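You operate a simulated robot arm through the tools that you are given. There is no shell and no other tool.

You are at the controls of a simulated two-armed robot. One attempt, no reset.

TASK
Put the silver mirror on the top of the big table away on the low shelf of the side bench. Press the mean key three times. Take the job card from the top of the desk and leave it on the green disc. Stack the silver lens marked "R120" from the top of the island on top of the silver lens marked "R72". Put the teal tag labelled "60 deg" from the top of the store bench on the green pad and the teal tag labelled "loaded" on the orange spacer. Put the teal lens marked "LOT 65" from the top of the goods counter on the low shelf of the tall rack and the teal lens labelled "R200" on top of the clear case there. Do these in any order. Set down upright: teal tag.

It is judged by the outcome, as a careful person would: the job done as asked, and still so three seconds after it is handed in. It fails if anything else is knocked over, pushed out of place, dropped, spilled or broken.

THE ROBOT
Two 7-joint arms with fingered hands on one trunk, on a base that moves. Base frame: it is fixed to the floor where the robot stands at the start and does not move with it; the origin is under the middle of the robot, x ahead of it, y to its left, z up. Readings come in m, rad, newtons and seconds.
The left shoulder is at the start at [0.07, 0.162, 1.193], the right one opposite. With the tool pointing down near the work surface each hand reaches from about 0.34 to 0.82 m from the robot's upright axis, wherever it stands, measured 20 degrees to its own side. Places, roughly: clear case [-8.25, -1, 1]; green disc [-2.25, 2.5, 1]; green pad (8x8x2 cm) [-5.6, 0.8, 0.9]; job card [-1.25, -0.75, 0.75]; low shelf of the side bench [-1.9, 1, 0.3]; low shelf of the tall rack [-7.4, -0.6, 0.5]; mean key [-0.9, -1.2, 0.8]; orange spacer [-5.25, 0.75, 0.75]; silver lens [-3.5, -0.75, 0.75]; silver mirror (7x7x18 cm) [0, -2.2, 0.8]; teal lens [-8, -1, 0.75]; teal tag [-5.5, 0.75, 0.75]. Payload 4 kg a hand.
Tool frame (each hand has its own): the origin (TCP) lies between the finger pads and is the grasp point; the fingertips stand 0.026 m ahead of it; z points along the fingers, y is the line along which they close. The gripper opens to 0.132 m; its body begins 0.073 m behind the TCP. The gripper is a hand of 4 fingers: y runs from the thumb to the fingers, the wrist lies at [0, 0, -0.224] in the tool frame.
Orientation is that of the tool frame in the base frame, as a unit quaternion [x, y, z, w]. With the fingers straight down and closing along the base's y, the tool's x points along the base's -x, its y along +y and its z along -z.

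THE INTERFACE
- The arms move only by the tool step_arm. It takes "left_steps", "right_steps" or both (then of equal length, played together; a hand with none holds still); each is one flat list of numbers, 6 for each row, row after row: the shift along the base's x, y, z in m, then the turn, a rotation vector about the base's x, y, z in rad. In form: [x, y, z, rx, ry, rz, x, y, z, rx, ry, rz, ...]. A call has 1 to 20 rows; each row shifts and turns the commanded pose from where the row before left it. Rows are played at 5 a second. More than 0.05 m and 0.15 rad between two rows, and nothing of the call is played. Where a pose cannot be reached the arm comes as near as it can. A force on the tool above 40 N (or 10 N above the force at the start of the call, whichever is more), or a blocked arm, ends the call early, and 0.2 s more pass. In this call time passes only in rows, and 0.2 s behind the last. The reply holds the time, the measured pose of the TCP, the force on the tool along the base axes, the opening and the grip force, in the units named above and with some noise, with the torque about the TCP (base axes, N m) and any sound that the robot's microphone picked up.
- Cameras (640 x 400 px; columns grow to the right, rows downward): "scene" is now at [0.1322, 0.0126, 1.4125]; the picture's right is [0.16, -0.99, 0.00], its down [-0.64, -0.10, -0.76] and it looks along [0.75, 0.12, -0.65] (base axes); focal length 291 px, centre (320, 200). "left" rides on the left gripper at [-0.073, 0.006, -0.094] in its tool frame; the picture's right is [-0.08, -1.00, 0.00], its down [0.78, -0.06, -0.62] and it looks along [0.61, -0.05, 0.79] (tool axes); focal length 230 px, centre (320, 200). "right" rides on the right gripper at [0.073, 0.006, -0.094] in its tool frame; the picture's right is [-0.08, 1.00, 0.00], its down [-0.78, -0.06, -0.62] and it looks along [-0.61, -0.05, 0.79] (tool axes); focal length 230 px, centre (320, 200). There is no depth. A picture from a camera that has moved, and an enlarged one, comes with that camera's place and axes in the base frame and with its lens.
- camera(camera): a new picture of that camera. The clock stands still meanwhile.
- raise_lower(by): slides the trunk up (or, below 0, down) by that many m; the arms and the scene camera ride with it, the base frame stays. It gives what a move gives, with no picture.
- drive_base(legs): drives the robot by 1 to 6 legs, each [ahead, left, turn to the left] in m, m and rad, along the robot's own axes; the way and the turn of a leg run together, so that a leg with both is an arc; at most 1.5 m and 3.142 rad a leg. The arms and the cameras ride along, it lands a little off, and it stops where it bumps. It gives what a move gives.
- curl_fingers(finger1, finger2, finger3, thumb_bend, hand): sets how far each is bent, from 0 (flat) to 1 (curled in); at 0.3 the hand is open as for a grip, at 0.7 the pads meet at the TCP. One left out holds its place. A second passes; each finger stops where it meets its share of the squeeze, and holds until it gets a number again. It is the only way to open and close the hand. It gives what a move gives, with no picture; readings hold the bend of each and the force on the fingers (four entries, about 0 where the hand has none), thumb and palm.
- pan_tilt(pan, tilt): turns the head with the scene camera to pan (to the left, within 1.501 rad either way) and tilt (down, from -0.506 to 1.204), counted from straight ahead of the robot. It gives what a move gives.
- zoom(camera, box): a new picture of the part [left, top, right, bottom] of that camera's present view, enlarged. The clock stands still meanwhile.
- hand_in(): hands the job in; it is judged then, once.

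Places have to be worked out from the pictures, the camera data and where the tool is seen. Open the grippers and draw the arms clear of the work before you hand the job in, unless the task says otherwise.

The tools are called after "Request:" as name(argument=value, ...) on one line, values as JSON. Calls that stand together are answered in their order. step_arm: Moves the arms, as the interface text tells. Its arguments: {"type":"object","properties":{"left_steps":{"type":"array","items":{"type":"number"}},"right_steps":{"type":"array","items":{"type":"number"}}},"required":[]} The other tools are called the same way: raise_lower (by) moves the trunk up or down; curl_fingers (finger1, finger2, finger3, thumb_bend, hand) moves the fingers one by one; drive_base (legs) drives the base; pan_tilt (pan, tilt) turns the head that bears the scene camera; camera (camera) takes a picture; zoom (camera, box) takes an enlarged picture of a part of a camera's view; hand_in () hands the job in.

At the start:

```text
time: 0.0
left_position: [0.6032, 0.2906, 1.1183]
left_tcp_rot: [0.0, 1.0, 0.0, -0.001]
left_contact_force: [0.3, 0.0, -0.1]
left_torque: [0.0, 0.01, -0.03]
left_opening: 0.1319
left_grasp_force: 0.1
left_shape: jaw
left_bend: [0.3, 0.3, 0.3, 0.3]
left_finger forces: [0.0, 0.0, 0.1, 0.0, 0.1, 0.0]
right_position: [0.5105, -0.2251, 1.1309]
right_tcp_rot: [0.001, 1.0, 0.0, 0.0]
right_contact_force: [-0.2, 0.9, -0.3]
right_torque: [0.0, 0.02, 0.0]
right_opening: 0.1316
right_grasp_force: 0.0
right_shape: jaw
right_bend: [0.3, 0.3, 0.3, 0.3]
right_finger forces: [0.0, 0.1, 0.1, 0.0, 0.1, 0.1]
trunk travel left (down, up): [-0.672, 0.268]
robot x, y, heading: [-0.0028, -0.002, -0.0]
head pan, tilt (commanded): [0.161, 0.707]
```

scene: 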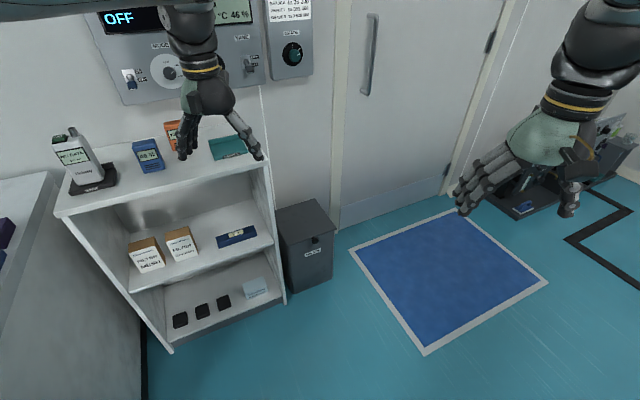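
right: 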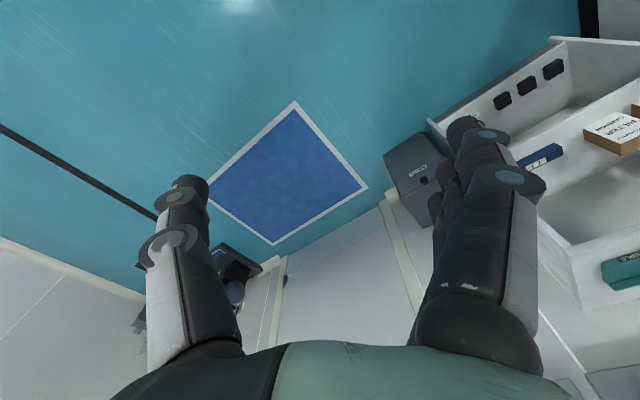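
left: 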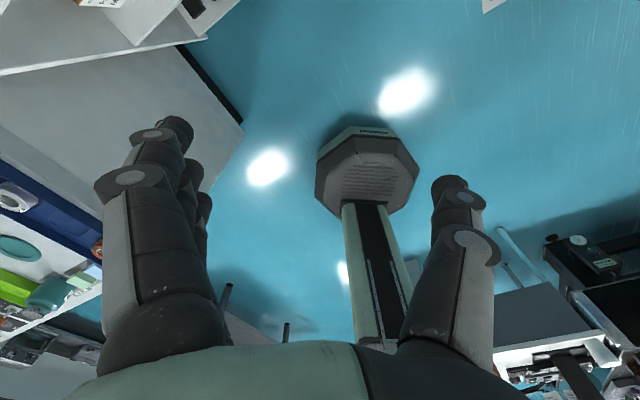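

I start by looking around from where I stand to map the room; first the head turned to the right.

Request:
pan_tilt(pan=-1.3, tilt=0.45)

Request:
camera(camera="scene")

Request:
pan_tilt(pan=1.3, tilt=0.45)

Request:
camera(camera="scene")

```text
time: 1.6
left_position: [0.6044, 0.2909, 1.1185]
left_tcp_rot: [0.0, 1.0, 0.0, 0.0]
left_contact_force: [0.7, 0.5, 0.4]
left_torque: [-0.04, 0.02, -0.02]
left_opening: 0.1317
left_grasp_force: 0.0
left_shape: jaw
left_bend: [0.3, 0.3, 0.3, 0.3]
left_finger forces: [0.1, 0.0, 0.1, 0.0, 0.0, 0.0]
right_position: [0.5116, -0.2254, 1.1299]
right_tcp_rot: [0.0, 1.0, 0.001, 0.0]
right_contact_force: [-0.2, -0.2, -0.5]
right_torque: [0.02, -0.01, -0.01]
right_opening: 0.1315
right_grasp_force: 0.2
right_shape: jaw
right_bend: [0.3, 0.3, 0.3, 0.3]
right_finger forces: [0.0, 0.0, 0.0, 0.1, 0.0, 0.0]
trunk travel left (down, up): [-0.672, 0.268]
robot x, y, heading: [-0.0019, 0.0016, 0.001]
head pan, tilt (commanded): [-1.3, 0.45]
```

```text
taken
camera scene: at [0.0733, -0.0895, 1.4354], right [-0.96, -0.27, 0.0], down [-0.12, 0.42, -0.9], along [0.24, -0.87, -0.44], focal length 291 px, centre (320, 200)
```

scene: 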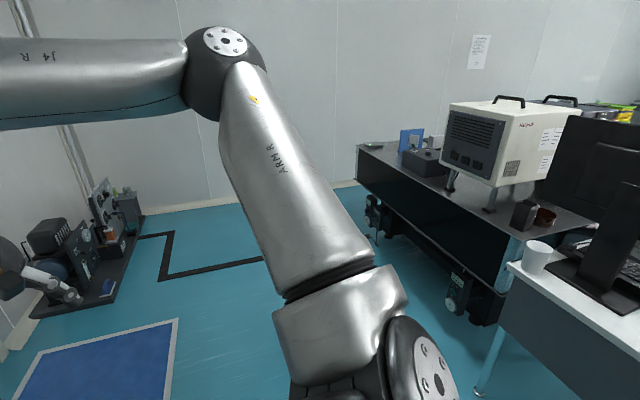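

```text
time: 3.9
left_position: [0.6046, 0.2909, 1.1178]
left_tcp_rot: [0.0, 1.0, 0.0, 0.0]
left_contact_force: [-0.7, 0.8, -0.4]
left_torque: [0.02, 0.02, -0.01]
left_opening: 0.132
left_grasp_force: 0.0
left_shape: jaw
left_bend: [0.3, 0.3, 0.3, 0.3]
left_finger forces: [0.1, 0.0, 0.0, 0.1, 0.0, 0.1]
right_position: [0.5107, -0.2252, 1.131]
right_tcp_rot: [-0.001, 1.0, 0.001, 0.001]
right_contact_force: [-1.1, 0.4, 0.2]
right_torque: [0.0, 0.02, 0.0]
right_opening: 0.1318
right_grasp_force: 0.0
right_shape: jaw
right_bend: [0.3, 0.3, 0.3, 0.3]
right_finger forces: [0.0, 0.0, 0.0, 0.1, 0.0, 0.0]
trunk travel left (down, up): [-0.672, 0.268]
robot x, y, heading: [0.003, 0.0017, 0.0]
head pan, tilt (commanded): [1.3, 0.45]
```

```text
taken
camera scene: at [0.0733, 0.0876, 1.4354], right [0.96, -0.27, 0.0], down [-0.12, -0.42, -0.9], along [0.24, 0.87, -0.44], focal length 291 px, centre (320, 200)
```

scene: 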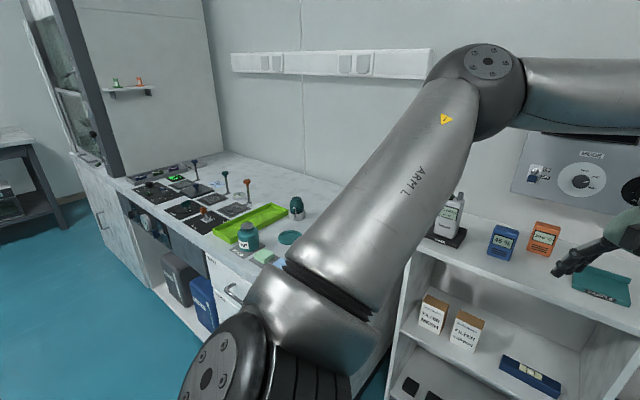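

The arms stick out and block the view, so I draw both hands in nearer the trunk before driving.

Request:
step_arm(left_steps=[-0.045, -0.01, 0, 0, 0, 0, -0.045, -0.01, 0, 0, 0, 0, -0.045, -0.01, 0, 0, 0, 0, -0.045, 0, 0, 0, 0, 0, -0.02, 0, 0, 0, 0, 0], right_steps=[-0.03, -0.005, 0, 0, 0, 0, -0.03, -0.005, 0, 0, 0, 0, -0.03, -0.005, 0, 0, 0, 0, -0.02, 0, 0, 0, 0, 0, 0, 0, 0, 0, 0, 0])

Request:
pan_tilt(pan=1.5, tilt=0.3)

Request:
camera(camera="scene")

Request:
pan_tilt(pan=-1.5, tilt=0.3)

Request:
camera(camera="scene")

```text
time: 5.1
left_position: [0.4052, 0.259, 1.1177]
left_tcp_rot: [0.001, 1.0, 0.0, 0.0]
left_contact_force: [0.1, -0.4, 0.9]
left_torque: [0.01, 0.02, 0.0]
left_opening: 0.132
left_grasp_force: 0.0
left_shape: jaw
left_bend: [0.3, 0.3, 0.3, 0.3]
left_finger forces: [0.1, 0.1, 0.1, 0.0, 0.0, 0.0]
right_position: [0.4009, -0.2399, 1.129]
right_tcp_rot: [0.0, 1.0, 0.002, 0.0]
right_contact_force: [0.4, 0.2, 0.7]
right_torque: [-0.04, -0.02, -0.01]
right_opening: 0.1316
right_grasp_force: 0.0
right_shape: jaw
right_bend: [0.3, 0.3, 0.3, 0.3]
right_finger forces: [0.1, 0.1, 0.0, 0.1, 0.1, 0.1]
trunk travel left (down, up): [-0.672, 0.268]
robot x, y, heading: [0.0011, -0.0002, 0.001]
head pan, tilt (commanded): [1.3, 0.45]
```

```text
time: 5.8
left_position: [0.4047, 0.2588, 1.1179]
left_tcp_rot: [0.0, 1.0, 0.001, 0.001]
left_contact_force: [-0.3, -0.2, -0.4]
left_torque: [0.01, 0.01, -0.01]
left_opening: 0.1319
left_grasp_force: 0.1
left_shape: jaw
left_bend: [0.3, 0.3, 0.3, 0.3]
left_finger forces: [0.0, 0.1, 0.1, 0.0, 0.0, 0.0]
right_position: [0.4022, -0.2413, 1.1294]
right_tcp_rot: [0.0, 1.0, 0.0, 0.001]
right_contact_force: [-0.3, -0.8, -0.2]
right_torque: [0.0, -0.03, -0.01]
right_opening: 0.1317
right_grasp_force: 0.2
right_shape: jaw
right_bend: [0.3, 0.3, 0.3, 0.3]
right_finger forces: [0.0, 0.0, 0.0, 0.1, 0.0, 0.0]
trunk travel left (down, up): [-0.672, 0.268]
robot x, y, heading: [0.0034, 0.0003, -0.0]
head pan, tilt (commanded): [1.499, 0.3]
```

```text
taken
camera scene: at [0.0556, 0.0919, 1.4493], right [1.0, -0.07, 0.0], down [-0.02, -0.3, -0.96], along [0.07, 0.95, -0.3], focal length 291 px, centre (320, 200)
```

scene: 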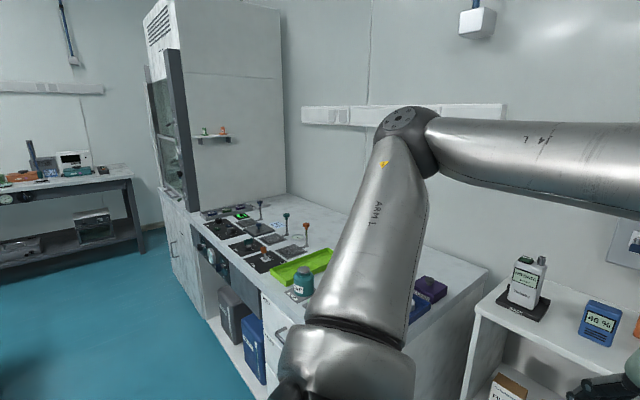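

```text
time: 8.4
left_position: [0.4047, 0.2595, 1.1178]
left_tcp_rot: [0.0, 1.0, 0.001, 0.001]
left_contact_force: [-0.6, 0.8, -0.3]
left_torque: [-0.01, -0.01, 0.01]
left_opening: 0.1317
left_grasp_force: 0.1
left_shape: jaw
left_bend: [0.3, 0.3, 0.3, 0.3]
left_finger forces: [0.0, 0.0, 0.1, 0.0, 0.1, 0.0]
right_position: [0.4026, -0.241, 1.1302]
right_tcp_rot: [0.0, 1.0, 0.0, 0.001]
right_contact_force: [0.2, -0.3, 0.2]
right_torque: [0.01, 0.0, 0.0]
right_opening: 0.1315
right_grasp_force: 0.2
right_shape: jaw
right_bend: [0.3, 0.3, 0.3, 0.3]
right_finger forces: [0.0, 0.0, 0.0, 0.1, 0.1, 0.0]
trunk travel left (down, up): [-0.672, 0.268]
robot x, y, heading: [0.001, -0.0036, 0.001]
head pan, tilt (commanded): [-1.499, 0.3]
```

```text
taken
camera scene: at [0.0553, -0.0941, 1.4493], right [-1.0, -0.07, 0.0], down [-0.02, 0.29, -0.96], along [0.07, -0.95, -0.3], focal length 291 px, centre (320, 200)
```

scene: 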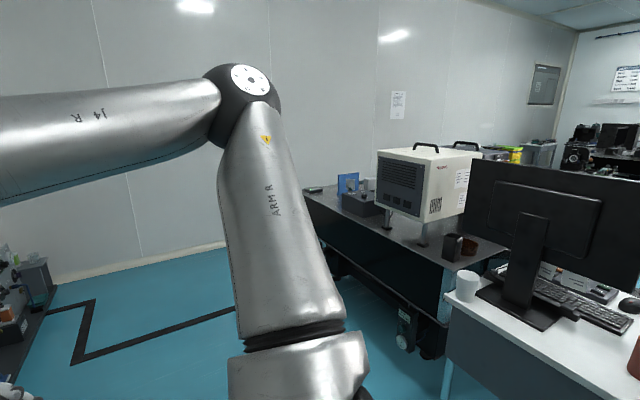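

The desk edge is about 0.9 m away on the right, so an in-place turn is safe. I turn half around to see the rest of the room.

Request:
drive_base(legs=[[0, 0, 3.14]])

Request:
pan_tilt(pan=0.8, tilt=0.35)

Request:
camera(camera="scene")

Request:
pan_tilt(pan=0, tilt=0.3)

Request:
camera(camera="scene")

Request:
pan_tilt(pan=-0.8, tilt=0.35)

Request:
camera(camera="scene")

```text
time: 16.2
left_position: [-0.406, -0.2584, 1.1186]
left_tcp_rot: [1.0, -0.002, -0.001, 0.0]
left_contact_force: [0.2, -0.7, 0.6]
left_torque: [-0.01, 0.01, -0.02]
left_opening: 0.1319
left_grasp_force: 0.1
left_shape: jaw
left_bend: [0.3, 0.3, 0.3, 0.3]
left_finger forces: [0.0, 0.1, 0.0, 0.0, 0.0, 0.0]
right_position: [-0.4012, 0.2401, 1.1291]
right_tcp_rot: [1.0, -0.002, -0.001, 0.001]
right_contact_force: [0.4, 0.6, -0.5]
right_torque: [0.0, 0.01, -0.02]
right_opening: 0.1318
right_grasp_force: 0.0
right_shape: jaw
right_bend: [0.3, 0.3, 0.3, 0.3]
right_finger forces: [0.0, 0.0, 0.0, 0.0, 0.0, 0.0]
trunk travel left (down, up): [-0.672, 0.268]
robot x, y, heading: [0.0004, 0.0005, 3.14]
head pan, tilt (commanded): [-1.499, 0.3]
```

```text
time: 18.3
left_position: [-0.405, -0.2577, 1.1181]
left_tcp_rot: [1.0, -0.002, 0.0, 0.0]
left_contact_force: [-0.2, -0.3, -0.1]
left_torque: [0.02, 0.0, -0.02]
left_opening: 0.1316
left_grasp_force: 0.0
left_shape: jaw
left_bend: [0.3, 0.3, 0.3, 0.3]
left_finger forces: [0.0, 0.0, 0.0, 0.0, 0.0, 0.1]
right_position: [-0.4008, 0.2414, 1.1281]
right_tcp_rot: [1.0, -0.002, -0.001, 0.001]
right_contact_force: [-0.6, 0.1, -0.6]
right_torque: [0.01, 0.01, 0.02]
right_opening: 0.1317
right_grasp_force: 0.0
right_shape: jaw
right_bend: [0.3, 0.3, 0.3, 0.3]
right_finger forces: [0.0, 0.0, 0.0, 0.0, 0.0, 0.1]
trunk travel left (down, up): [-0.672, 0.268]
robot x, y, heading: [-0.0002, -0.0029, 3.141]
head pan, tilt (commanded): [0.799, 0.351]
```

```text
taken
camera scene: at [-0.1171, -0.0673, 1.4446], right [-0.71, 0.7, 0.0], down [0.24, 0.25, -0.94], along [-0.66, -0.67, -0.34], focal length 291 px, centre (320, 200)
```

scene: 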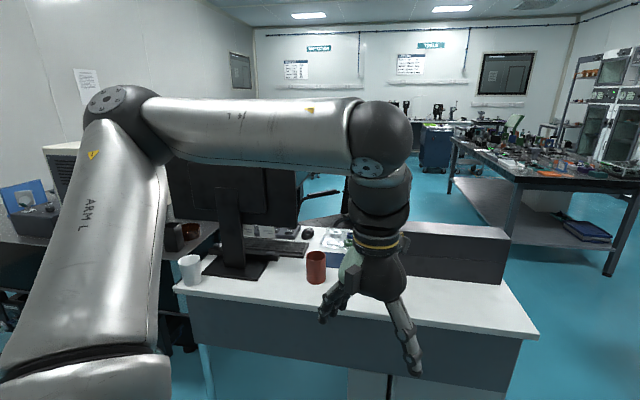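

```text
time: 19.4
left_position: [-0.4053, -0.2576, 1.1178]
left_tcp_rot: [1.0, -0.002, 0.0, -0.001]
left_contact_force: [-0.9, 0.5, 0.4]
left_torque: [0.03, 0.0, 0.03]
left_opening: 0.1316
left_grasp_force: 0.0
left_shape: jaw
left_bend: [0.3, 0.3, 0.3, 0.3]
left_finger forces: [0.0, 0.0, 0.0, 0.0, 0.0, 0.0]
right_position: [-0.4008, 0.2408, 1.1292]
right_tcp_rot: [1.0, -0.001, 0.0, 0.001]
right_contact_force: [0.0, 0.3, 0.3]
right_torque: [0.0, 0.01, 0.01]
right_opening: 0.1317
right_grasp_force: 0.1
right_shape: jaw
right_bend: [0.3, 0.3, 0.3, 0.3]
right_finger forces: [0.1, 0.0, 0.1, 0.1, 0.1, 0.0]
trunk travel left (down, up): [-0.672, 0.268]
robot x, y, heading: [0.0034, 0.004, 3.139]
head pan, tilt (commanded): [0.0, 0.3]
```

```text
taken
camera scene: at [-0.1453, -0.0006, 1.4493], right [0.0, 1.0, 0.0], down [0.3, 0.0, -0.96], along [-0.96, 0.0, -0.3], focal length 291 px, centre (320, 200)
```

scene: 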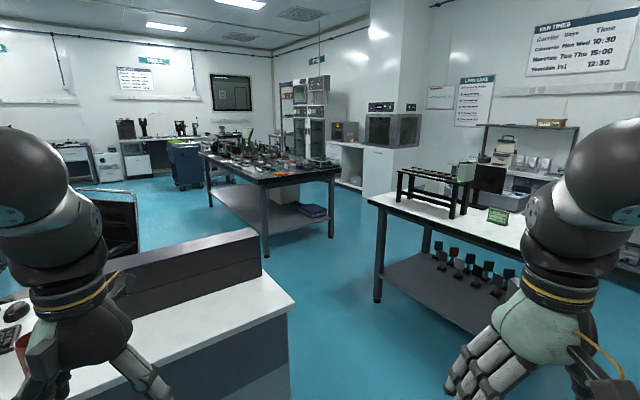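

```text
time: 20.6
left_position: [-0.4059, -0.259, 1.1192]
left_tcp_rot: [1.0, -0.002, 0.0, 0.001]
left_contact_force: [-0.8, -0.6, -0.2]
left_torque: [0.02, 0.03, -0.02]
left_opening: 0.1316
left_grasp_force: 0.1
left_shape: jaw
left_bend: [0.3, 0.3, 0.3, 0.3]
left_finger forces: [0.0, 0.0, 0.0, 0.0, 0.0, 0.1]
right_position: [-0.4006, 0.2414, 1.1297]
right_tcp_rot: [1.0, -0.002, 0.0, 0.0]
right_contact_force: [-0.5, 0.2, 0.4]
right_torque: [-0.01, 0.01, 0.0]
right_opening: 0.1317
right_grasp_force: 0.1
right_shape: jaw
right_bend: [0.3, 0.3, 0.3, 0.3]
right_finger forces: [0.0, 0.0, 0.0, 0.0, 0.0, 0.0]
trunk travel left (down, up): [-0.672, 0.268]
robot x, y, heading: [0.0016, -0.0003, 3.139]
head pan, tilt (commanded): [-0.799, 0.351]
```

```text
taken
camera scene: at [-0.1167, 0.0661, 1.4446], right [0.72, 0.7, 0.0], down [0.24, -0.25, -0.94], along [-0.65, 0.68, -0.34], focal length 291 px, centre (320, 200)
```

scene: 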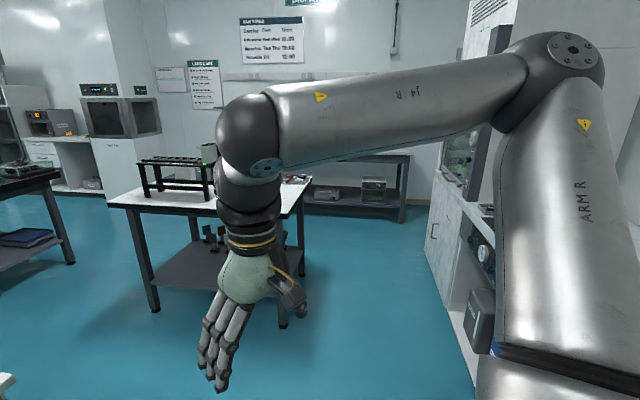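

The desk with a monitor is at y≈-0.6…-1.2, the side bench to the right, and the dark-topped island and more benches behind. First the mirror: I turn toward -y, shift clear of the desk corner, and go to the big table.

Request:
drive_base(legs=[[0, 0, 1.5716], [0, 0.4, 0], [0.8, 0, 0]])

Request:
pan_tilt(pan=0, tilt=0.5)

Request:
camera(camera="scene")

Request:
pan_tilt(pan=-0.9, tilt=0.5)

Request:
camera(camera="scene")

```text
time: 30.7
left_position: [0.6655, -1.1947, 1.1188]
left_tcp_rot: [0.706, 0.708, 0.0, 0.0]
left_contact_force: [-1.4, -0.4, -0.8]
left_torque: [0.02, -0.03, 0.02]
left_opening: 0.1318
left_grasp_force: 0.0
left_shape: jaw
left_bend: [0.3, 0.3, 0.3, 0.3]
left_finger forces: [0.1, 0.0, 0.0, 0.0, 0.0, 0.0]
right_position: [0.1655, -1.1948, 1.1291]
right_tcp_rot: [0.705, 0.709, 0.0, 0.001]
right_contact_force: [-0.5, 0.4, 0.2]
right_torque: [0.0, -0.01, 0.0]
right_opening: 0.1318
right_grasp_force: 0.0
right_shape: jaw
right_bend: [0.3, 0.3, 0.3, 0.3]
right_finger forces: [0.0, 0.0, 0.1, 0.0, 0.0, 0.0]
trunk travel left (down, up): [-0.672, 0.268]
robot x, y, heading: [0.4025, -0.7917, -1.563]
head pan, tilt (commanded): [-0.799, 0.351]
```

```text
time: 31.9
left_position: [0.664, -1.1951, 1.1182]
left_tcp_rot: [0.706, 0.708, 0.0, 0.0]
left_contact_force: [0.0, 0.3, -0.6]
left_torque: [0.02, 0.01, -0.01]
left_opening: 0.1315
left_grasp_force: 0.1
left_shape: jaw
left_bend: [0.3, 0.3, 0.3, 0.3]
left_finger forces: [0.0, 0.0, 0.0, 0.0, 0.0, 0.1]
right_position: [0.166, -1.1936, 1.1289]
right_tcp_rot: [0.705, 0.709, 0.0, 0.001]
right_contact_force: [0.3, 0.7, 0.1]
right_torque: [-0.01, -0.01, 0.03]
right_opening: 0.1317
right_grasp_force: 0.0
right_shape: jaw
right_bend: [0.3, 0.3, 0.3, 0.3]
right_finger forces: [0.0, 0.0, 0.1, 0.1, 0.0, 0.1]
trunk travel left (down, up): [-0.672, 0.268]
robot x, y, heading: [0.4016, -0.7885, -1.565]
head pan, tilt (commanded): [0.0, 0.499]
```

```text
taken
camera scene: at [0.4028, -0.9336, 1.4309], right [-1.0, 0.0, 0.0], down [0.0, 0.48, -0.88], along [0.0, -0.88, -0.48], focal length 291 px, centre (320, 200)
```

scene: 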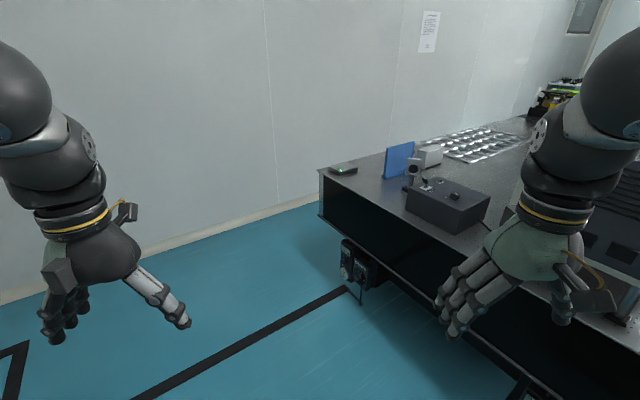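

```text
time: 33.1
left_position: [0.6656, -1.1954, 1.1188]
left_tcp_rot: [0.706, 0.708, 0.0, 0.0]
left_contact_force: [0.0, 0.2, -0.2]
left_torque: [0.02, 0.04, -0.01]
left_opening: 0.1319
left_grasp_force: 0.0
left_shape: jaw
left_bend: [0.3, 0.3, 0.3, 0.3]
left_finger forces: [0.1, 0.0, 0.1, 0.1, 0.1, 0.1]
right_position: [0.1651, -1.1939, 1.1288]
right_tcp_rot: [0.705, 0.709, 0.0, 0.002]
right_contact_force: [0.4, 0.4, 0.0]
right_torque: [-0.01, 0.02, 0.0]
right_opening: 0.1317
right_grasp_force: 0.2
right_shape: jaw
right_bend: [0.3, 0.3, 0.3, 0.3]
right_finger forces: [0.0, 0.0, 0.0, 0.0, 0.0, 0.0]
trunk travel left (down, up): [-0.672, 0.268]
robot x, y, heading: [0.4025, -0.7905, -1.569]
head pan, tilt (commanded): [-0.901, 0.499]
```

```text
taken
camera scene: at [0.3315, -0.8996, 1.4309], right [-0.63, 0.78, 0.0], down [0.37, 0.3, -0.88], along [-0.69, -0.55, -0.48], focal length 291 px, centre (320, 200)
```

scene: 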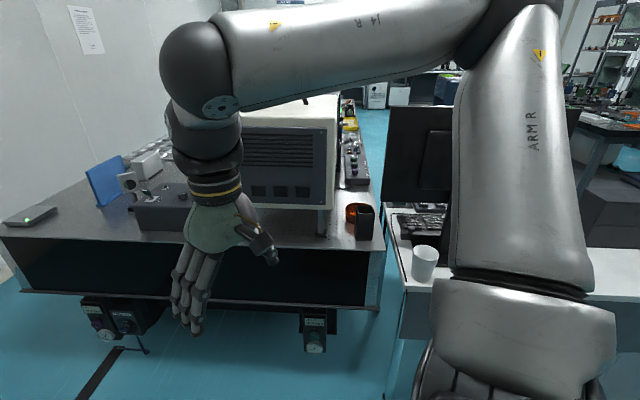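

The table end is in view, with a blue plate, an item on a stalk and a grey box near x≈0. I zoom in to identify the mirror.

Request:
pan_tilt(pan=0, tilt=0.5)

Request:
zoom(camera="scene", box=[310, 120, 530, 258])

```text
time: 34.3
left_position: [0.6648, -1.1943, 1.1179]
left_tcp_rot: [0.706, 0.709, 0.0, 0.0]
left_contact_force: [-0.3, 0.6, 0.0]
left_torque: [0.02, -0.01, 0.01]
left_opening: 0.1318
left_grasp_force: 0.1
left_shape: jaw
left_bend: [0.3, 0.3, 0.3, 0.3]
left_finger forces: [0.0, 0.1, 0.0, 0.0, 0.0, 0.0]
right_position: [0.1658, -1.1936, 1.1303]
right_tcp_rot: [0.705, 0.709, 0.0, 0.001]
right_contact_force: [-0.4, -0.1, -0.4]
right_torque: [0.03, 0.01, -0.03]
right_opening: 0.1319
right_grasp_force: 0.1
right_shape: jaw
right_bend: [0.3, 0.3, 0.3, 0.3]
right_finger forces: [0.1, 0.0, 0.0, 0.1, 0.0, 0.1]
trunk travel left (down, up): [-0.672, 0.268]
robot x, y, heading: [0.4074, -0.7932, -1.566]
head pan, tilt (commanded): [0.0, 0.499]
```

```text
2.90 times, centred on (420, 189) of scene
camera zoom: at [0.4028, -0.9336, 1.4309], right [-1.0, 0.0, 0.0], down [0.0, 0.48, -0.88], along [0.0, -0.88, -0.48], focal length 842 px, centre (30, 232)
```

zoom: 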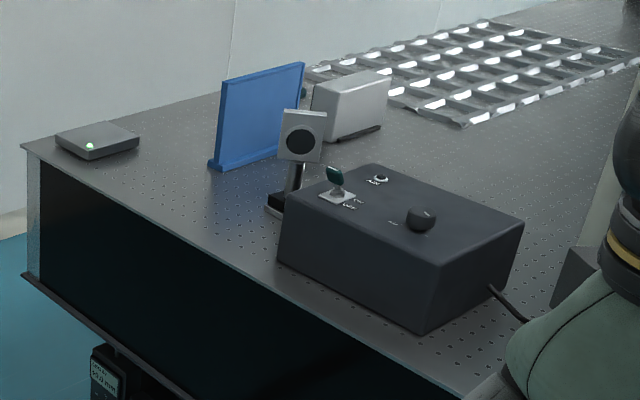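

The mirror is the silver plate on a post with a black foot, between the grey box and the blue plate; I put it near (-0.09, -2.36). The table edge runs diagonally from about (0.43,-2.65) to (-0.55,-1.32), so I drive ahead and turn square to that edge.

Request:
drive_base(legs=[[0.85, 0, 0], [0, 0, -0.94]])

Request:
pan_tilt(pan=0, tilt=0.6)

Request:
camera(camera="scene")

```text
time: 41.2
left_position: [0.2322, -2.0954, 1.1172]
left_tcp_rot: [0.95, 0.312, 0.0, 0.0]
left_contact_force: [1.3, -0.3, 0.3]
left_torque: [0.01, 0.01, 0.0]
left_opening: 0.1318
left_grasp_force: 0.2
left_shape: jaw
left_bend: [0.3, 0.3, 0.3, 0.3]
left_finger forces: [0.0, 0.1, 0.1, 0.1, 0.0, 0.0]
right_position: [-0.0616, -1.689, 1.1294]
right_tcp_rot: [0.95, 0.311, -0.001, 0.002]
right_contact_force: [-0.7, 0.2, 0.4]
right_torque: [0.03, -0.01, 0.01]
right_opening: 0.1317
right_grasp_force: 0.1
right_shape: jaw
right_bend: [0.3, 0.3, 0.3, 0.3]
right_finger forces: [0.0, 0.0, 0.0, 0.1, 0.0, 0.0]
trunk travel left (down, up): [-0.672, 0.268]
robot x, y, heading: [0.4039, -1.6417, -2.505]
head pan, tilt (commanded): [0.0, 0.499]
```

```text
time: 41.9
left_position: [0.2328, -2.0943, 1.1186]
left_tcp_rot: [0.951, 0.31, 0.0, 0.0]
left_contact_force: [0.2, -0.6, -0.4]
left_torque: [0.04, -0.02, -0.01]
left_opening: 0.1316
left_grasp_force: 0.0
left_shape: jaw
left_bend: [0.3, 0.3, 0.3, 0.3]
left_finger forces: [0.1, 0.0, 0.0, 0.0, 0.1, 0.0]
right_position: [-0.0616, -1.6892, 1.1294]
right_tcp_rot: [0.95, 0.311, -0.001, 0.001]
right_contact_force: [-1.2, 0.5, 0.3]
right_torque: [-0.02, -0.01, -0.05]
right_opening: 0.1318
right_grasp_force: 0.0
right_shape: jaw
right_bend: [0.3, 0.3, 0.3, 0.3]
right_finger forces: [0.1, 0.0, 0.1, 0.0, 0.1, 0.1]
trunk travel left (down, up): [-0.672, 0.268]
robot x, y, heading: [0.3996, -1.6459, -2.506]
head pan, tilt (commanded): [0.0, 0.6]
```

```text
taken
camera scene: at [0.2918, -1.7283, 1.4219], right [-0.59, 0.81, 0.0], down [0.46, 0.33, -0.83], along [-0.67, -0.49, -0.56], focal length 291 px, centre (320, 200)
```

scene: 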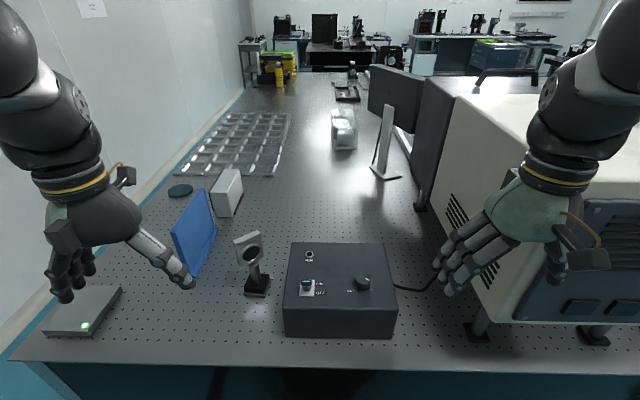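

Now facing the table squarely, the mirror stands at about (-0.06,-2.22). I zoom in for its shape and facing.

Request:
zoom(camera="scene", box=[170, 200, 330, 300])

Request:
camera(camera="left")

```text
4.00 times, centred on (250, 250) of scene
camera zoom: at [0.2918, -1.7283, 1.4219], right [-0.59, 0.81, 0.0], down [0.46, 0.33, -0.83], along [-0.67, -0.49, -0.56], focal length 1162 px, centre (600, 0)
```

zoom: 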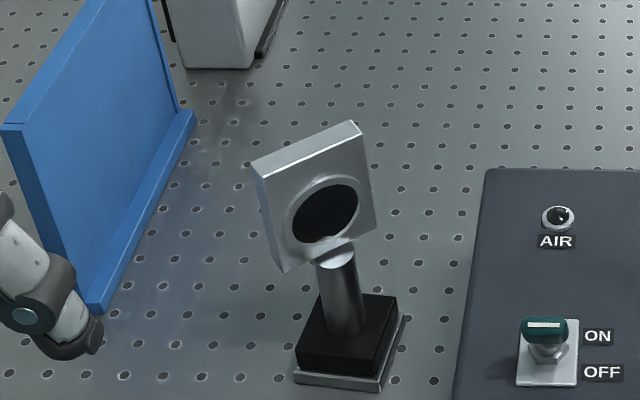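

```text
taken
camera left: at [0.1764, -2.1424, 1.2119], right [-0.65, 0.76, 0.0], down [0.6, 0.51, 0.62], along [0.47, 0.4, -0.79], focal length 230 px, centre (320, 200)
```

left: 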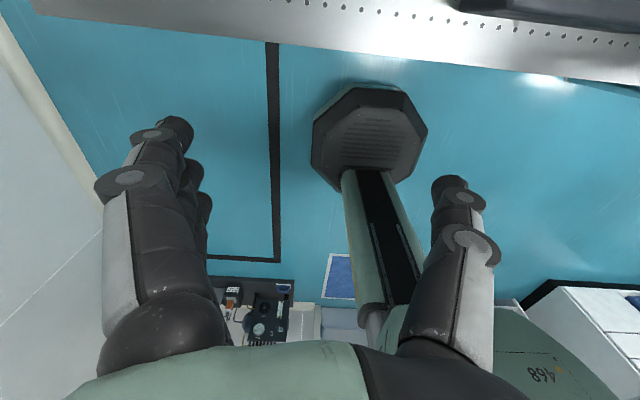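

The mirror plate is about 7 cm wide, centre near (-0.08,-2.26,0.86), facing about (0.36,0.93). I'll grip it by its side edges with the left hand held level, so I turn a bit more toward it, shift right, and drop the trunk 0.2 m.

Request:
drive_base(legs=[[0, 0, 0.306], [0, -0.19, 0]])

Request:
raise_lower(by=-0.15)

```text
time: 44.3
left_position: [0.2513, -2.0316, 1.1182]
left_tcp_rot: [0.89, 0.456, -0.001, -0.001]
left_contact_force: [0.3, 0.4, -0.3]
left_torque: [-0.03, -0.04, 0.0]
left_opening: 0.1319
left_grasp_force: 0.2
left_shape: jaw
left_bend: [0.3, 0.3, 0.3, 0.3]
left_finger forces: [0.0, 0.0, 0.1, 0.0, 0.0, 0.0]
right_position: [-0.1474, -1.7453, 1.1333]
right_tcp_rot: [0.883, 0.468, -0.001, 0.013]
right_contact_force: [16.0, -23.4, -1.8]
right_torque: [-0.23, -0.19, 0.55]
right_opening: 0.1309
right_grasp_force: 0.0
right_shape: jaw
right_bend: [0.3, 0.3, 0.3, 0.37]
right_finger forces: [0.1, 0.0, 0.0, 0.1, 28.7, 0.1]
trunk travel left (down, up): [-0.672, 0.268]
robot x, y, heading: [0.2774, -1.5503, -2.196]
head pan, tilt (commanded): [0.0, 0.6]
stopped in leg 2: the force on the tool passed its limit at 62 N (the readings are from after the stop); the commanded pose is now the measured one
```

```text
time: 46.1
left_position: [0.2586, -2.0315, 0.9691]
left_tcp_rot: [0.891, 0.454, -0.005, -0.003]
left_contact_force: [0.1, 1.0, -0.4]
left_torque: [-0.01, -0.01, -0.01]
left_opening: 0.1317
left_grasp_force: 0.1
left_shape: jaw
left_bend: [0.3, 0.3, 0.3, 0.3]
left_finger forces: [0.0, 0.1, 0.0, 0.0, 0.0, 0.0]
right_position: [-0.1385, -1.7455, 0.9957]
right_tcp_rot: [0.884, 0.466, -0.013, 0.015]
right_contact_force: [6.7, -19.2, 4.7]
right_torque: [0.07, 0.21, 0.76]
right_opening: 0.1314
right_grasp_force: 0.0
right_shape: jaw
right_bend: [0.3, 0.3, 0.3, 0.35]
right_finger forces: [0.0, 0.0, 0.1, 0.0, 19.5, 0.1]
trunk travel left (down, up): [-0.522, 0.418]
robot x, y, heading: [0.2744, -1.5515, -2.197]
head pan, tilt (commanded): [0.0, 0.6]
```

The right hand's thumb touched the white instrument on the sideways move. I pull the right hand away toward the robot's left and look at what happened.

Request:
step_arm(right_steps=[0.033, -0.022, 0, 0, 0, 0, 0.04, -0.02, 0, 0, 0, 0, 0.04, 0, 0, 0, 0, 0])

Request:
pan_tilt(pan=-0.5, tilt=0.4)

Request:
camera(camera="scene")

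```text
time: 46.9
left_position: [0.251, -2.026, 0.9701]
left_tcp_rot: [0.891, 0.454, -0.003, 0.001]
left_contact_force: [-0.2, 0.4, 1.1]
left_torque: [-0.03, 0.02, 0.01]
left_opening: 0.1318
left_grasp_force: 0.1
left_shape: jaw
left_bend: [0.3, 0.3, 0.3, 0.3]
left_finger forces: [0.1, 0.1, 0.0, 0.0, 0.0, 0.0]
right_position: [-0.0349, -1.7784, 0.9848]
right_tcp_rot: [0.887, 0.462, -0.003, 0.011]
right_contact_force: [-0.3, 0.5, -0.1]
right_torque: [-0.03, -0.02, 0.0]
right_opening: 0.1319
right_grasp_force: 0.0
right_shape: jaw
right_bend: [0.3, 0.3, 0.3, 0.3]
right_finger forces: [0.0, 0.1, 0.0, 0.0, 0.0, 0.0]
trunk travel left (down, up): [-0.522, 0.418]
robot x, y, heading: [0.2779, -1.5519, -2.199]
head pan, tilt (commanded): [0.0, 0.6]
```

```text
time: 47.8
left_position: [0.2504, -2.0274, 0.9698]
left_tcp_rot: [0.89, 0.455, -0.003, 0.001]
left_contact_force: [0.1, -0.2, -0.2]
left_torque: [-0.03, -0.03, 0.02]
left_opening: 0.132
left_grasp_force: 0.1
left_shape: jaw
left_bend: [0.3, 0.3, 0.3, 0.3]
left_finger forces: [0.0, 0.0, 0.1, 0.1, 0.1, 0.1]
right_position: [-0.0353, -1.78, 0.9845]
right_tcp_rot: [0.886, 0.463, -0.003, 0.011]
right_contact_force: [0.4, -0.4, 0.4]
right_torque: [-0.02, 0.01, 0.02]
right_opening: 0.1319
right_grasp_force: 0.1
right_shape: jaw
right_bend: [0.3, 0.3, 0.3, 0.3]
right_finger forces: [0.0, 0.1, 0.0, 0.0, 0.0, 0.1]
trunk travel left (down, up): [-0.522, 0.418]
robot x, y, heading: [0.2782, -1.5482, -2.196]
head pan, tilt (commanded): [-0.499, 0.4]
```

```text
taken
camera scene: at [0.1645, -1.6276, 1.2908], right [-0.43, 0.9, 0.0], down [0.35, 0.17, -0.92], along [-0.83, -0.4, -0.38], focal length 291 px, centre (320, 200)
```

scene: 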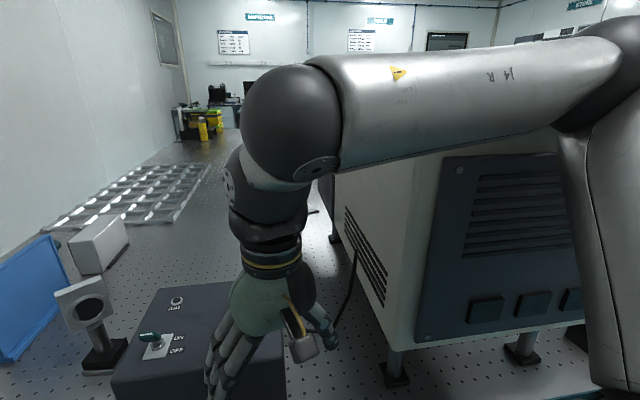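

The instrument seems still in place (its feet compute to the same spot), and the mirror looks a bit nearer than I first thought since the table is likely ~0.8 m high. I back off 0.15 m to make room and pull the right hand in a little.

Request:
drive_base(legs=[[-0.15, 0, 0]])

Request:
step_arm(left_steps=[-0.0222, -0.0057, 0, -0.1157, 0.0837, 0, -0.0222, -0.0057, 0, -0.1157, 0.0837, 0, -0.0222, -0.0057, 0, -0.1157, 0.0837, 0, -0.0222, -0.0057, 0, -0.1157, 0.0837, 0, -0.0222, -0.0057, 0, -0.1157, 0.0837, 0, -0.0222, -0.0057, 0, -0.1157, 0.0837, 0, -0.0222, -0.0057, 0, -0.1157, 0.0837, 0, -0.0222, -0.0057, 0, -0.1157, 0.0837, 0, -0.0222, -0.0057, 0, -0.1157, 0.0837, 0, -0.0222, -0.0057, 0, -0.1157, 0.0837, 0, -0.0222, -0.0057, 0, -0.1157, 0.0837, 0, -0.0222, -0.0057, 0, 0, 0, 0.1285, -0.0222, -0.0057, 0, 0, 0, 0.1285])

Request:
camera(camera="left")

Request:
pan_tilt(pan=0.1, tilt=0.6)

Request:
camera(camera="scene")

```text
time: 48.5
left_position: [0.2491, -2.0275, 0.9684]
left_tcp_rot: [0.891, 0.453, -0.002, 0.0]
left_contact_force: [0.8, 0.0, 0.8]
left_torque: [0.03, -0.04, 0.05]
left_opening: 0.1318
left_grasp_force: 0.1
left_shape: jaw
left_bend: [0.3, 0.3, 0.3, 0.3]
left_finger forces: [0.0, 0.0, 0.0, 0.0, 0.0, 0.0]
right_position: [-0.0346, -1.7802, 0.9832]
right_tcp_rot: [0.886, 0.463, -0.003, 0.012]
right_contact_force: [1.0, -0.4, 0.7]
right_torque: [0.06, 0.02, 0.01]
right_opening: 0.1318
right_grasp_force: 0.0
right_shape: jaw
right_bend: [0.3, 0.3, 0.3, 0.3]
right_finger forces: [0.1, 0.1, 0.0, 0.1, 0.1, 0.0]
trunk travel left (down, up): [-0.522, 0.418]
robot x, y, heading: [0.2716, -1.5509, -2.203]
head pan, tilt (commanded): [-0.499, 0.4]
stopped in leg 1: the robot was blocked; the commanded pose is now the measured one
```

```text
time: 51.2
left_position: [-0.0221, -2.1247, 1.0091]
left_tcp_rot: [-0.569, -0.43, 0.592, -0.375]
left_contact_force: [0.4, -0.7, -0.3]
left_torque: [0.02, -0.03, -0.03]
left_opening: 0.1319
left_grasp_force: 0.1
left_shape: jaw
left_bend: [0.3, 0.3, 0.3, 0.3]
left_finger forces: [0.1, 0.1, 0.0, 0.0, 0.1, 0.0]
left hand out of reach, approached as far as the arm can: row 11, 12, 13
right_position: [-0.0404, -1.7763, 0.9807]
right_tcp_rot: [0.891, 0.454, -0.005, 0.002]
right_contact_force: [-5.9, 10.8, -9.7]
right_torque: [-0.04, -0.06, -0.02]
right_opening: 0.1319
right_grasp_force: 0.2
right_shape: jaw
right_bend: [0.3, 0.3, 0.31, 0.3]
right_finger forces: [0.0, 0.0, 0.0, 0.0, 0.1, 0.0]
trunk travel left (down, up): [-0.522, 0.418]
robot x, y, heading: [0.2744, -1.5504, -2.199]
head pan, tilt (commanded): [-0.499, 0.4]
stopped in row 13 (right hand): the force on the tool passed its limit at 49 N (the readings are from after the stop); the commanded pose is now the measured one
```

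```text
taken
camera left: at [0.0196, -2.0433, 1.083], right [-0.93, 0.34, 0.16], down [0.11, 0.63, -0.77], along [-0.36, -0.69, -0.62], focal length 230 px, centre (320, 200)
```

left: 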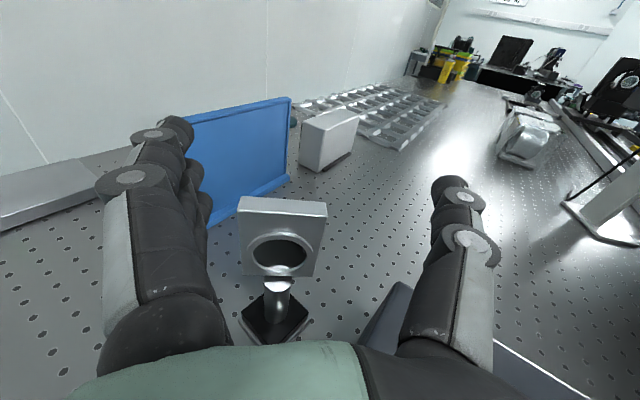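

```text
time: 52.2
left_position: [-0.0223, -2.1248, 1.0086]
left_tcp_rot: [-0.569, -0.43, 0.591, -0.377]
left_contact_force: [-0.1, 0.1, -0.6]
left_torque: [0.03, 0.01, 0.0]
left_opening: 0.1319
left_grasp_force: 0.1
left_shape: jaw
left_bend: [0.3, 0.3, 0.3, 0.3]
left_finger forces: [0.0, 0.1, 0.1, 0.0, 0.0, 0.0]
right_position: [-0.0393, -1.7753, 0.9818]
right_tcp_rot: [0.891, 0.455, -0.004, 0.004]
right_contact_force: [-9.6, 27.6, -9.9]
right_torque: [-0.97, -0.24, 0.32]
right_opening: 0.1318
right_grasp_force: 0.1
right_shape: jaw
right_bend: [0.3, 0.3, 0.31, 0.3]
right_finger forces: [0.0, 0.0, 0.0, 0.0, 0.0, 0.0]
trunk travel left (down, up): [-0.522, 0.418]
robot x, y, heading: [0.2765, -1.5473, -2.197]
head pan, tilt (commanded): [0.099, 0.6]
```

```text
taken
camera scene: at [0.2029, -1.6647, 1.2725], right [-0.86, 0.5, 0.0], down [0.28, 0.49, -0.83], along [-0.42, -0.71, -0.56], focal length 291 px, centre (320, 200)
```

scene: 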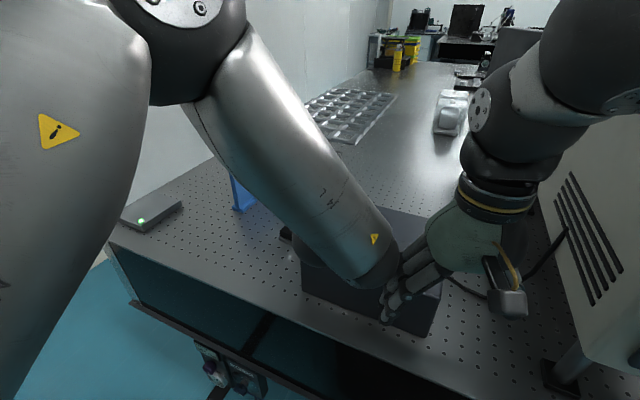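

Driving back was blocked and the right fingers lie against the left forearm. I look to the right to see what is holding the robot.

Request:
pan_tilt(pan=-1.2, tilt=0.3)

Request:
camera(camera="scene")

Request:
pan_tilt(pan=-1.5, tilt=0.9)

Request:
camera(camera="scene")

Request:
camera(camera="right")

```text
time: 53.7
left_position: [-0.0228, -2.1248, 1.0089]
left_tcp_rot: [-0.569, -0.431, 0.591, -0.376]
left_contact_force: [0.2, -1.0, -0.2]
left_torque: [0.0, 0.01, 0.01]
left_opening: 0.1322
left_grasp_force: 0.1
left_shape: jaw
left_bend: [0.3, 0.3, 0.3, 0.3]
left_finger forces: [0.1, 0.1, 0.0, 0.1, 0.0, 0.0]
right_position: [-0.0401, -1.7768, 0.9817]
right_tcp_rot: [0.891, 0.455, -0.004, 0.005]
right_contact_force: [-8.4, 33.3, -8.5]
right_torque: [-1.36, -0.26, 0.51]
right_opening: 0.1319
right_grasp_force: 0.0
right_shape: jaw
right_bend: [0.3, 0.3, 0.31, 0.3]
right_finger forces: [0.0, 0.0, 0.1, 0.0, 0.0, 0.1]
trunk travel left (down, up): [-0.522, 0.418]
robot x, y, heading: [0.2739, -1.547, -2.199]
head pan, tilt (commanded): [-1.201, 0.3]
```

```text
taken
camera scene: at [0.1575, -1.5645, 1.2998], right [0.25, 0.97, 0.0], down [0.28, -0.08, -0.96], along [-0.93, 0.24, -0.29], focal length 291 px, centre (320, 200)
```

scene: 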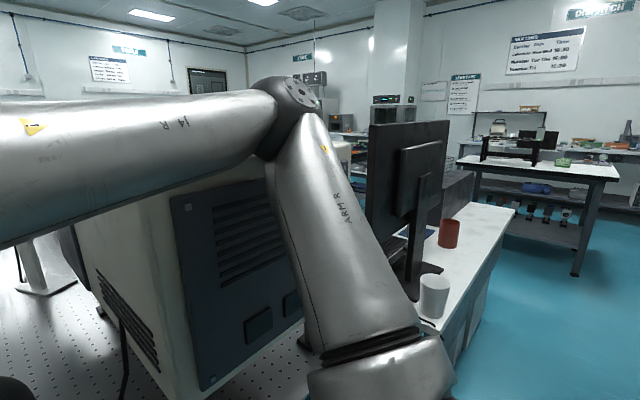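

```text
time: 54.7
left_position: [-0.0223, -2.124, 1.0081]
left_tcp_rot: [-0.569, -0.431, 0.591, -0.377]
left_contact_force: [-0.4, -1.1, -0.5]
left_torque: [0.01, 0.02, 0.0]
left_opening: 0.1319
left_grasp_force: 0.0
left_shape: jaw
left_bend: [0.3, 0.3, 0.3, 0.3]
left_finger forces: [0.0, 0.1, 0.0, 0.0, 0.1, 0.0]
right_position: [-0.0387, -1.7762, 0.981]
right_tcp_rot: [0.891, 0.455, -0.004, 0.004]
right_contact_force: [-8.9, 33.8, -8.5]
right_torque: [-1.41, -0.2, 0.55]
right_opening: 0.1318
right_grasp_force: 0.0
right_shape: jaw
right_bend: [0.3, 0.3, 0.31, 0.3]
right_finger forces: [0.1, 0.0, 0.1, 0.0, 0.0, 0.0]
trunk travel left (down, up): [-0.522, 0.418]
robot x, y, heading: [0.2723, -1.5506, -2.198]
head pan, tilt (commanded): [-1.499, 0.901]
```

```text
taken
camera scene: at [0.1835, -1.5485, 1.2475], right [0.53, 0.85, 0.0], down [0.66, -0.41, -0.62], along [-0.53, 0.33, -0.78], focal length 291 px, centre (320, 200)
```

scene: 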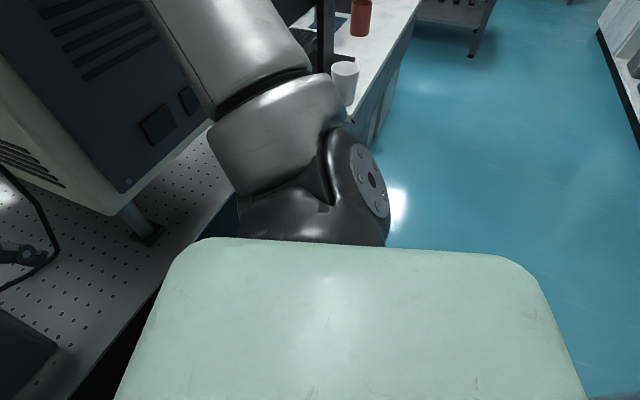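

```text
taken
camera right: at [0.0087, -1.7187, 1.0739], right [0.76, -0.65, 0.0], down [-0.51, -0.59, 0.63], along [-0.4, -0.48, -0.78], focal length 230 px, centre (320, 200)
```

right: 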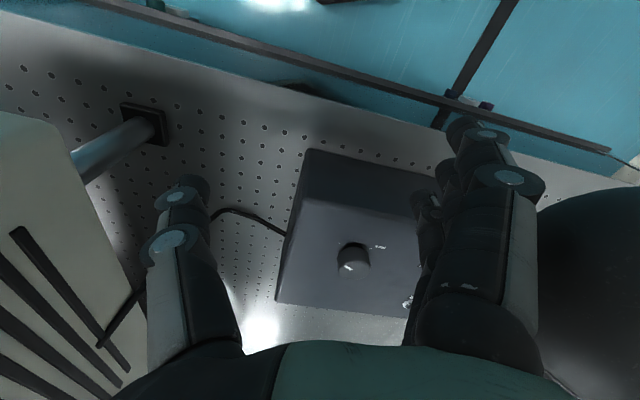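

Nothing obvious is behind; the right fingers press against the left forearm. I lift the right hand up and back to separate the arms.

Request:
step_arm(right_steps=[0.0, 0.02, 0.0, 0, 0, 0, 0.005, 0.02, 0.03, 0, 0, 0, 0.01, 0.015, 0.045, 0, 0, 0, 0.01, 0.01, 0.045, 0, 0, 0, 0.01, 0.01, 0.045, 0, 0, 0])

Request:
drive_base(legs=[[-0.1, 0, 0]])

```text
time: 55.9
left_position: [-0.0239, -2.1244, 1.0095]
left_tcp_rot: [-0.57, -0.429, 0.591, -0.377]
left_contact_force: [1.0, 0.5, 0.3]
left_torque: [0.01, -0.01, 0.0]
left_opening: 0.1322
left_grasp_force: 0.0
left_shape: jaw
left_bend: [0.3, 0.3, 0.3, 0.3]
left_finger forces: [0.1, 0.0, 0.1, 0.1, 0.0, 0.1]
right_position: [-0.0068, -1.6882, 1.1263]
right_tcp_rot: [0.89, 0.455, -0.002, 0.008]
right_contact_force: [1.1, 0.1, -0.1]
right_torque: [-0.03, 0.01, -0.01]
right_opening: 0.1318
right_grasp_force: 0.1
right_shape: jaw
right_bend: [0.3, 0.3, 0.3, 0.3]
right_finger forces: [0.1, 0.1, 0.1, 0.0, 0.0, 0.1]
right hand out of reach, approached as far as the arm can: row 5
trunk travel left (down, up): [-0.522, 0.418]
robot x, y, heading: [0.2797, -1.5515, -2.195]
head pan, tilt (commanded): [-1.499, 0.901]
```

```text
time: 57.0
left_position: [0.0327, -2.0443, 1.0071]
left_tcp_rot: [-0.572, -0.428, 0.591, -0.376]
left_contact_force: [0.5, 0.5, 0.9]
left_torque: [0.04, 0.0, 0.03]
left_opening: 0.1319
left_grasp_force: 0.0
left_shape: jaw
left_bend: [0.3, 0.3, 0.3, 0.3]
left_finger forces: [0.0, 0.0, 0.0, 0.1, 0.1, 0.0]
right_position: [0.0492, -1.6087, 1.1242]
right_tcp_rot: [0.891, 0.455, -0.002, 0.008]
right_contact_force: [-0.3, -0.5, -0.4]
right_torque: [-0.03, 0.03, 0.01]
right_opening: 0.1319
right_grasp_force: 0.0
right_shape: jaw
right_bend: [0.3, 0.3, 0.3, 0.3]
right_finger forces: [0.0, 0.0, 0.0, 0.0, 0.0, 0.0]
trunk travel left (down, up): [-0.522, 0.418]
robot x, y, heading: [0.3318, -1.4688, -2.199]
head pan, tilt (commanded): [-1.499, 0.901]
```

Free again. The left hand is level and aimed at the mirror but rolled by about 0.16 rad; I level it and lower it to plate height, staying about 12 cm short.

Request:
step_arm(left_steps=[-0.004, -0.004, -0.02, -0.029, -0.076, 0, -0.004, -0.004, -0.02, -0.029, -0.076, 0, -0.003, -0.004, -0.022, 0, 0, 0])

Request:
camera(camera="left")

Request:
pan_tilt(pan=0.3, tilt=0.6)

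Request:
camera(camera="scene")

```text
time: 57.8
left_position: [0.027, -2.0692, 0.9554]
left_tcp_rot: [0.602, 0.39, -0.552, 0.426]
left_contact_force: [26.8, -26.5, 9.0]
left_torque: [0.7, 0.22, -1.67]
left_opening: 0.1319
left_grasp_force: 0.0
left_shape: jaw
left_bend: [0.3, 0.3, 0.3, 0.3]
left_finger forces: [0.0, 0.0, 0.0, 0.1, 37.0, 0.0]
left hand out of reach, approached as far as the arm can: row 3
right_position: [0.057, -1.6147, 1.1257]
right_tcp_rot: [0.89, 0.456, -0.003, 0.005]
right_contact_force: [0.4, -0.4, 0.3]
right_torque: [0.01, 0.0, 0.01]
right_opening: 0.1317
right_grasp_force: 0.0
right_shape: jaw
right_bend: [0.3, 0.3, 0.3, 0.3]
right_finger forces: [0.1, 0.0, 0.1, 0.0, 0.1, 0.1]
trunk travel left (down, up): [-0.522, 0.418]
robot x, y, heading: [0.3327, -1.4661, -2.197]
head pan, tilt (commanded): [-1.499, 0.901]
```

```text
taken
camera left: at [0.0573, -1.9833, 1.032], right [-0.94, 0.33, 0.0], down [0.21, 0.6, -0.77], along [-0.25, -0.73, -0.64], focal length 230 px, centre (320, 200)
```

left: 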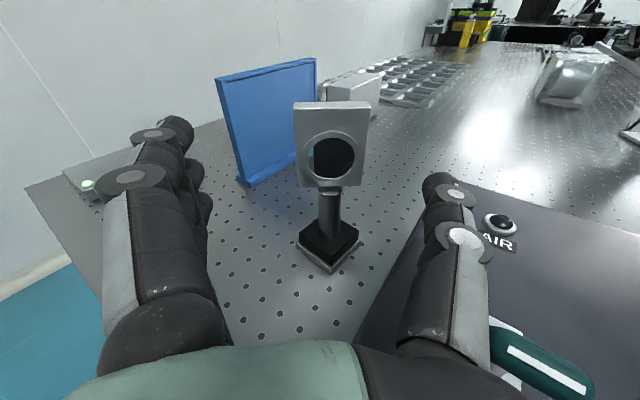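

```text
time: 59.6
left_position: [0.0258, -2.07, 0.9559]
left_tcp_rot: [0.603, 0.389, -0.552, 0.425]
left_contact_force: [34.7, -39.7, 3.1]
left_torque: [0.24, -0.02, -1.95]
left_opening: 0.132
left_grasp_force: 0.1
left_shape: jaw
left_bend: [0.3, 0.3, 0.3, 0.3]
left_finger forces: [0.0, 0.1, 0.2, 0.0, 53.2, 0.1]
right_position: [0.0545, -1.6155, 1.1254]
right_tcp_rot: [0.89, 0.456, -0.003, 0.005]
right_contact_force: [0.7, 0.0, 0.4]
right_torque: [-0.01, 0.02, -0.02]
right_opening: 0.132
right_grasp_force: 0.1
right_shape: jaw
right_bend: [0.3, 0.3, 0.3, 0.3]
right_finger forces: [0.0, 0.0, 0.0, 0.0, 0.0, 0.0]
trunk travel left (down, up): [-0.522, 0.418]
robot x, y, heading: [0.3333, -1.467, -2.196]
head pan, tilt (commanded): [0.3, 0.6]
```

```text
taken
camera scene: at [0.2799, -1.5997, 1.2714], right [-0.95, 0.32, 0.01], down [0.18, 0.54, -0.82], along [-0.27, -0.78, -0.57], focal length 291 px, centre (320, 200)
```

scene: 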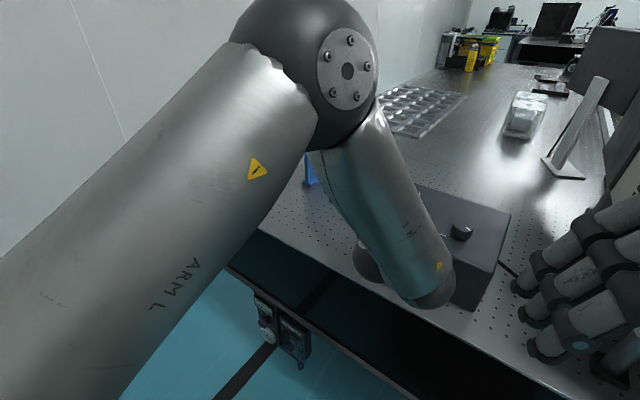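

The left thumb is pressing on the grey box's lever. I move the hand up and away from it at once, toward the robot's left.

Request:
step_arm(left_steps=[0.02, -0.02, 0.005, 0, 0, 0, 0.01, -0.01, 0.04, 0, 0, 0, 0.01, 0.0, 0.045, 0, 0, 0])

Request:
camera(camera="left")

```text
time: 60.4
left_position: [0.0533, -2.0898, 1.0495]
left_tcp_rot: [0.603, 0.381, -0.558, 0.423]
left_contact_force: [-0.2, -0.9, -0.5]
left_torque: [0.0, 0.01, -0.01]
left_opening: 0.1317
left_grasp_force: 0.1
left_shape: jaw
left_bend: [0.3, 0.3, 0.3, 0.3]
left_finger forces: [0.0, 0.0, 0.1, 0.0, 0.1, 0.1]
left hand out of reach, approached as far as the arm can: row 1
right_position: [0.0517, -1.6089, 1.1245]
right_tcp_rot: [0.891, 0.455, -0.002, 0.007]
right_contact_force: [-0.2, 0.2, 0.5]
right_torque: [0.01, -0.02, -0.01]
right_opening: 0.1318
right_grasp_force: 0.1
right_shape: jaw
right_bend: [0.3, 0.3, 0.3, 0.3]
right_finger forces: [0.0, 0.0, 0.1, 0.1, 0.1, 0.0]
trunk travel left (down, up): [-0.522, 0.418]
robot x, y, heading: [0.3312, -1.4722, -2.197]
head pan, tilt (commanded): [0.3, 0.6]
```

```text
taken
camera left: at [0.0841, -2.0037, 1.1235], right [-0.94, 0.35, -0.01], down [0.23, 0.59, -0.78], along [-0.27, -0.73, -0.63], focal length 230 px, centre (320, 200)
```

left: 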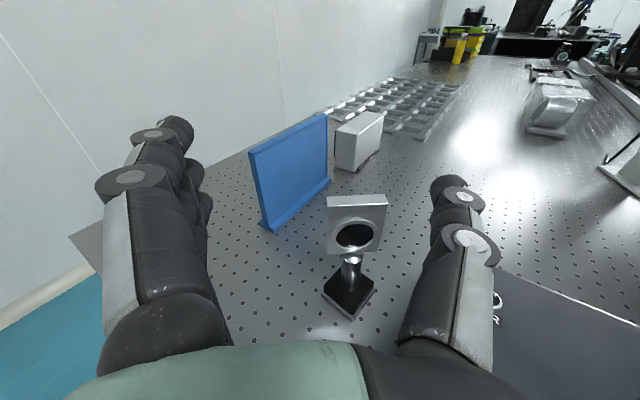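

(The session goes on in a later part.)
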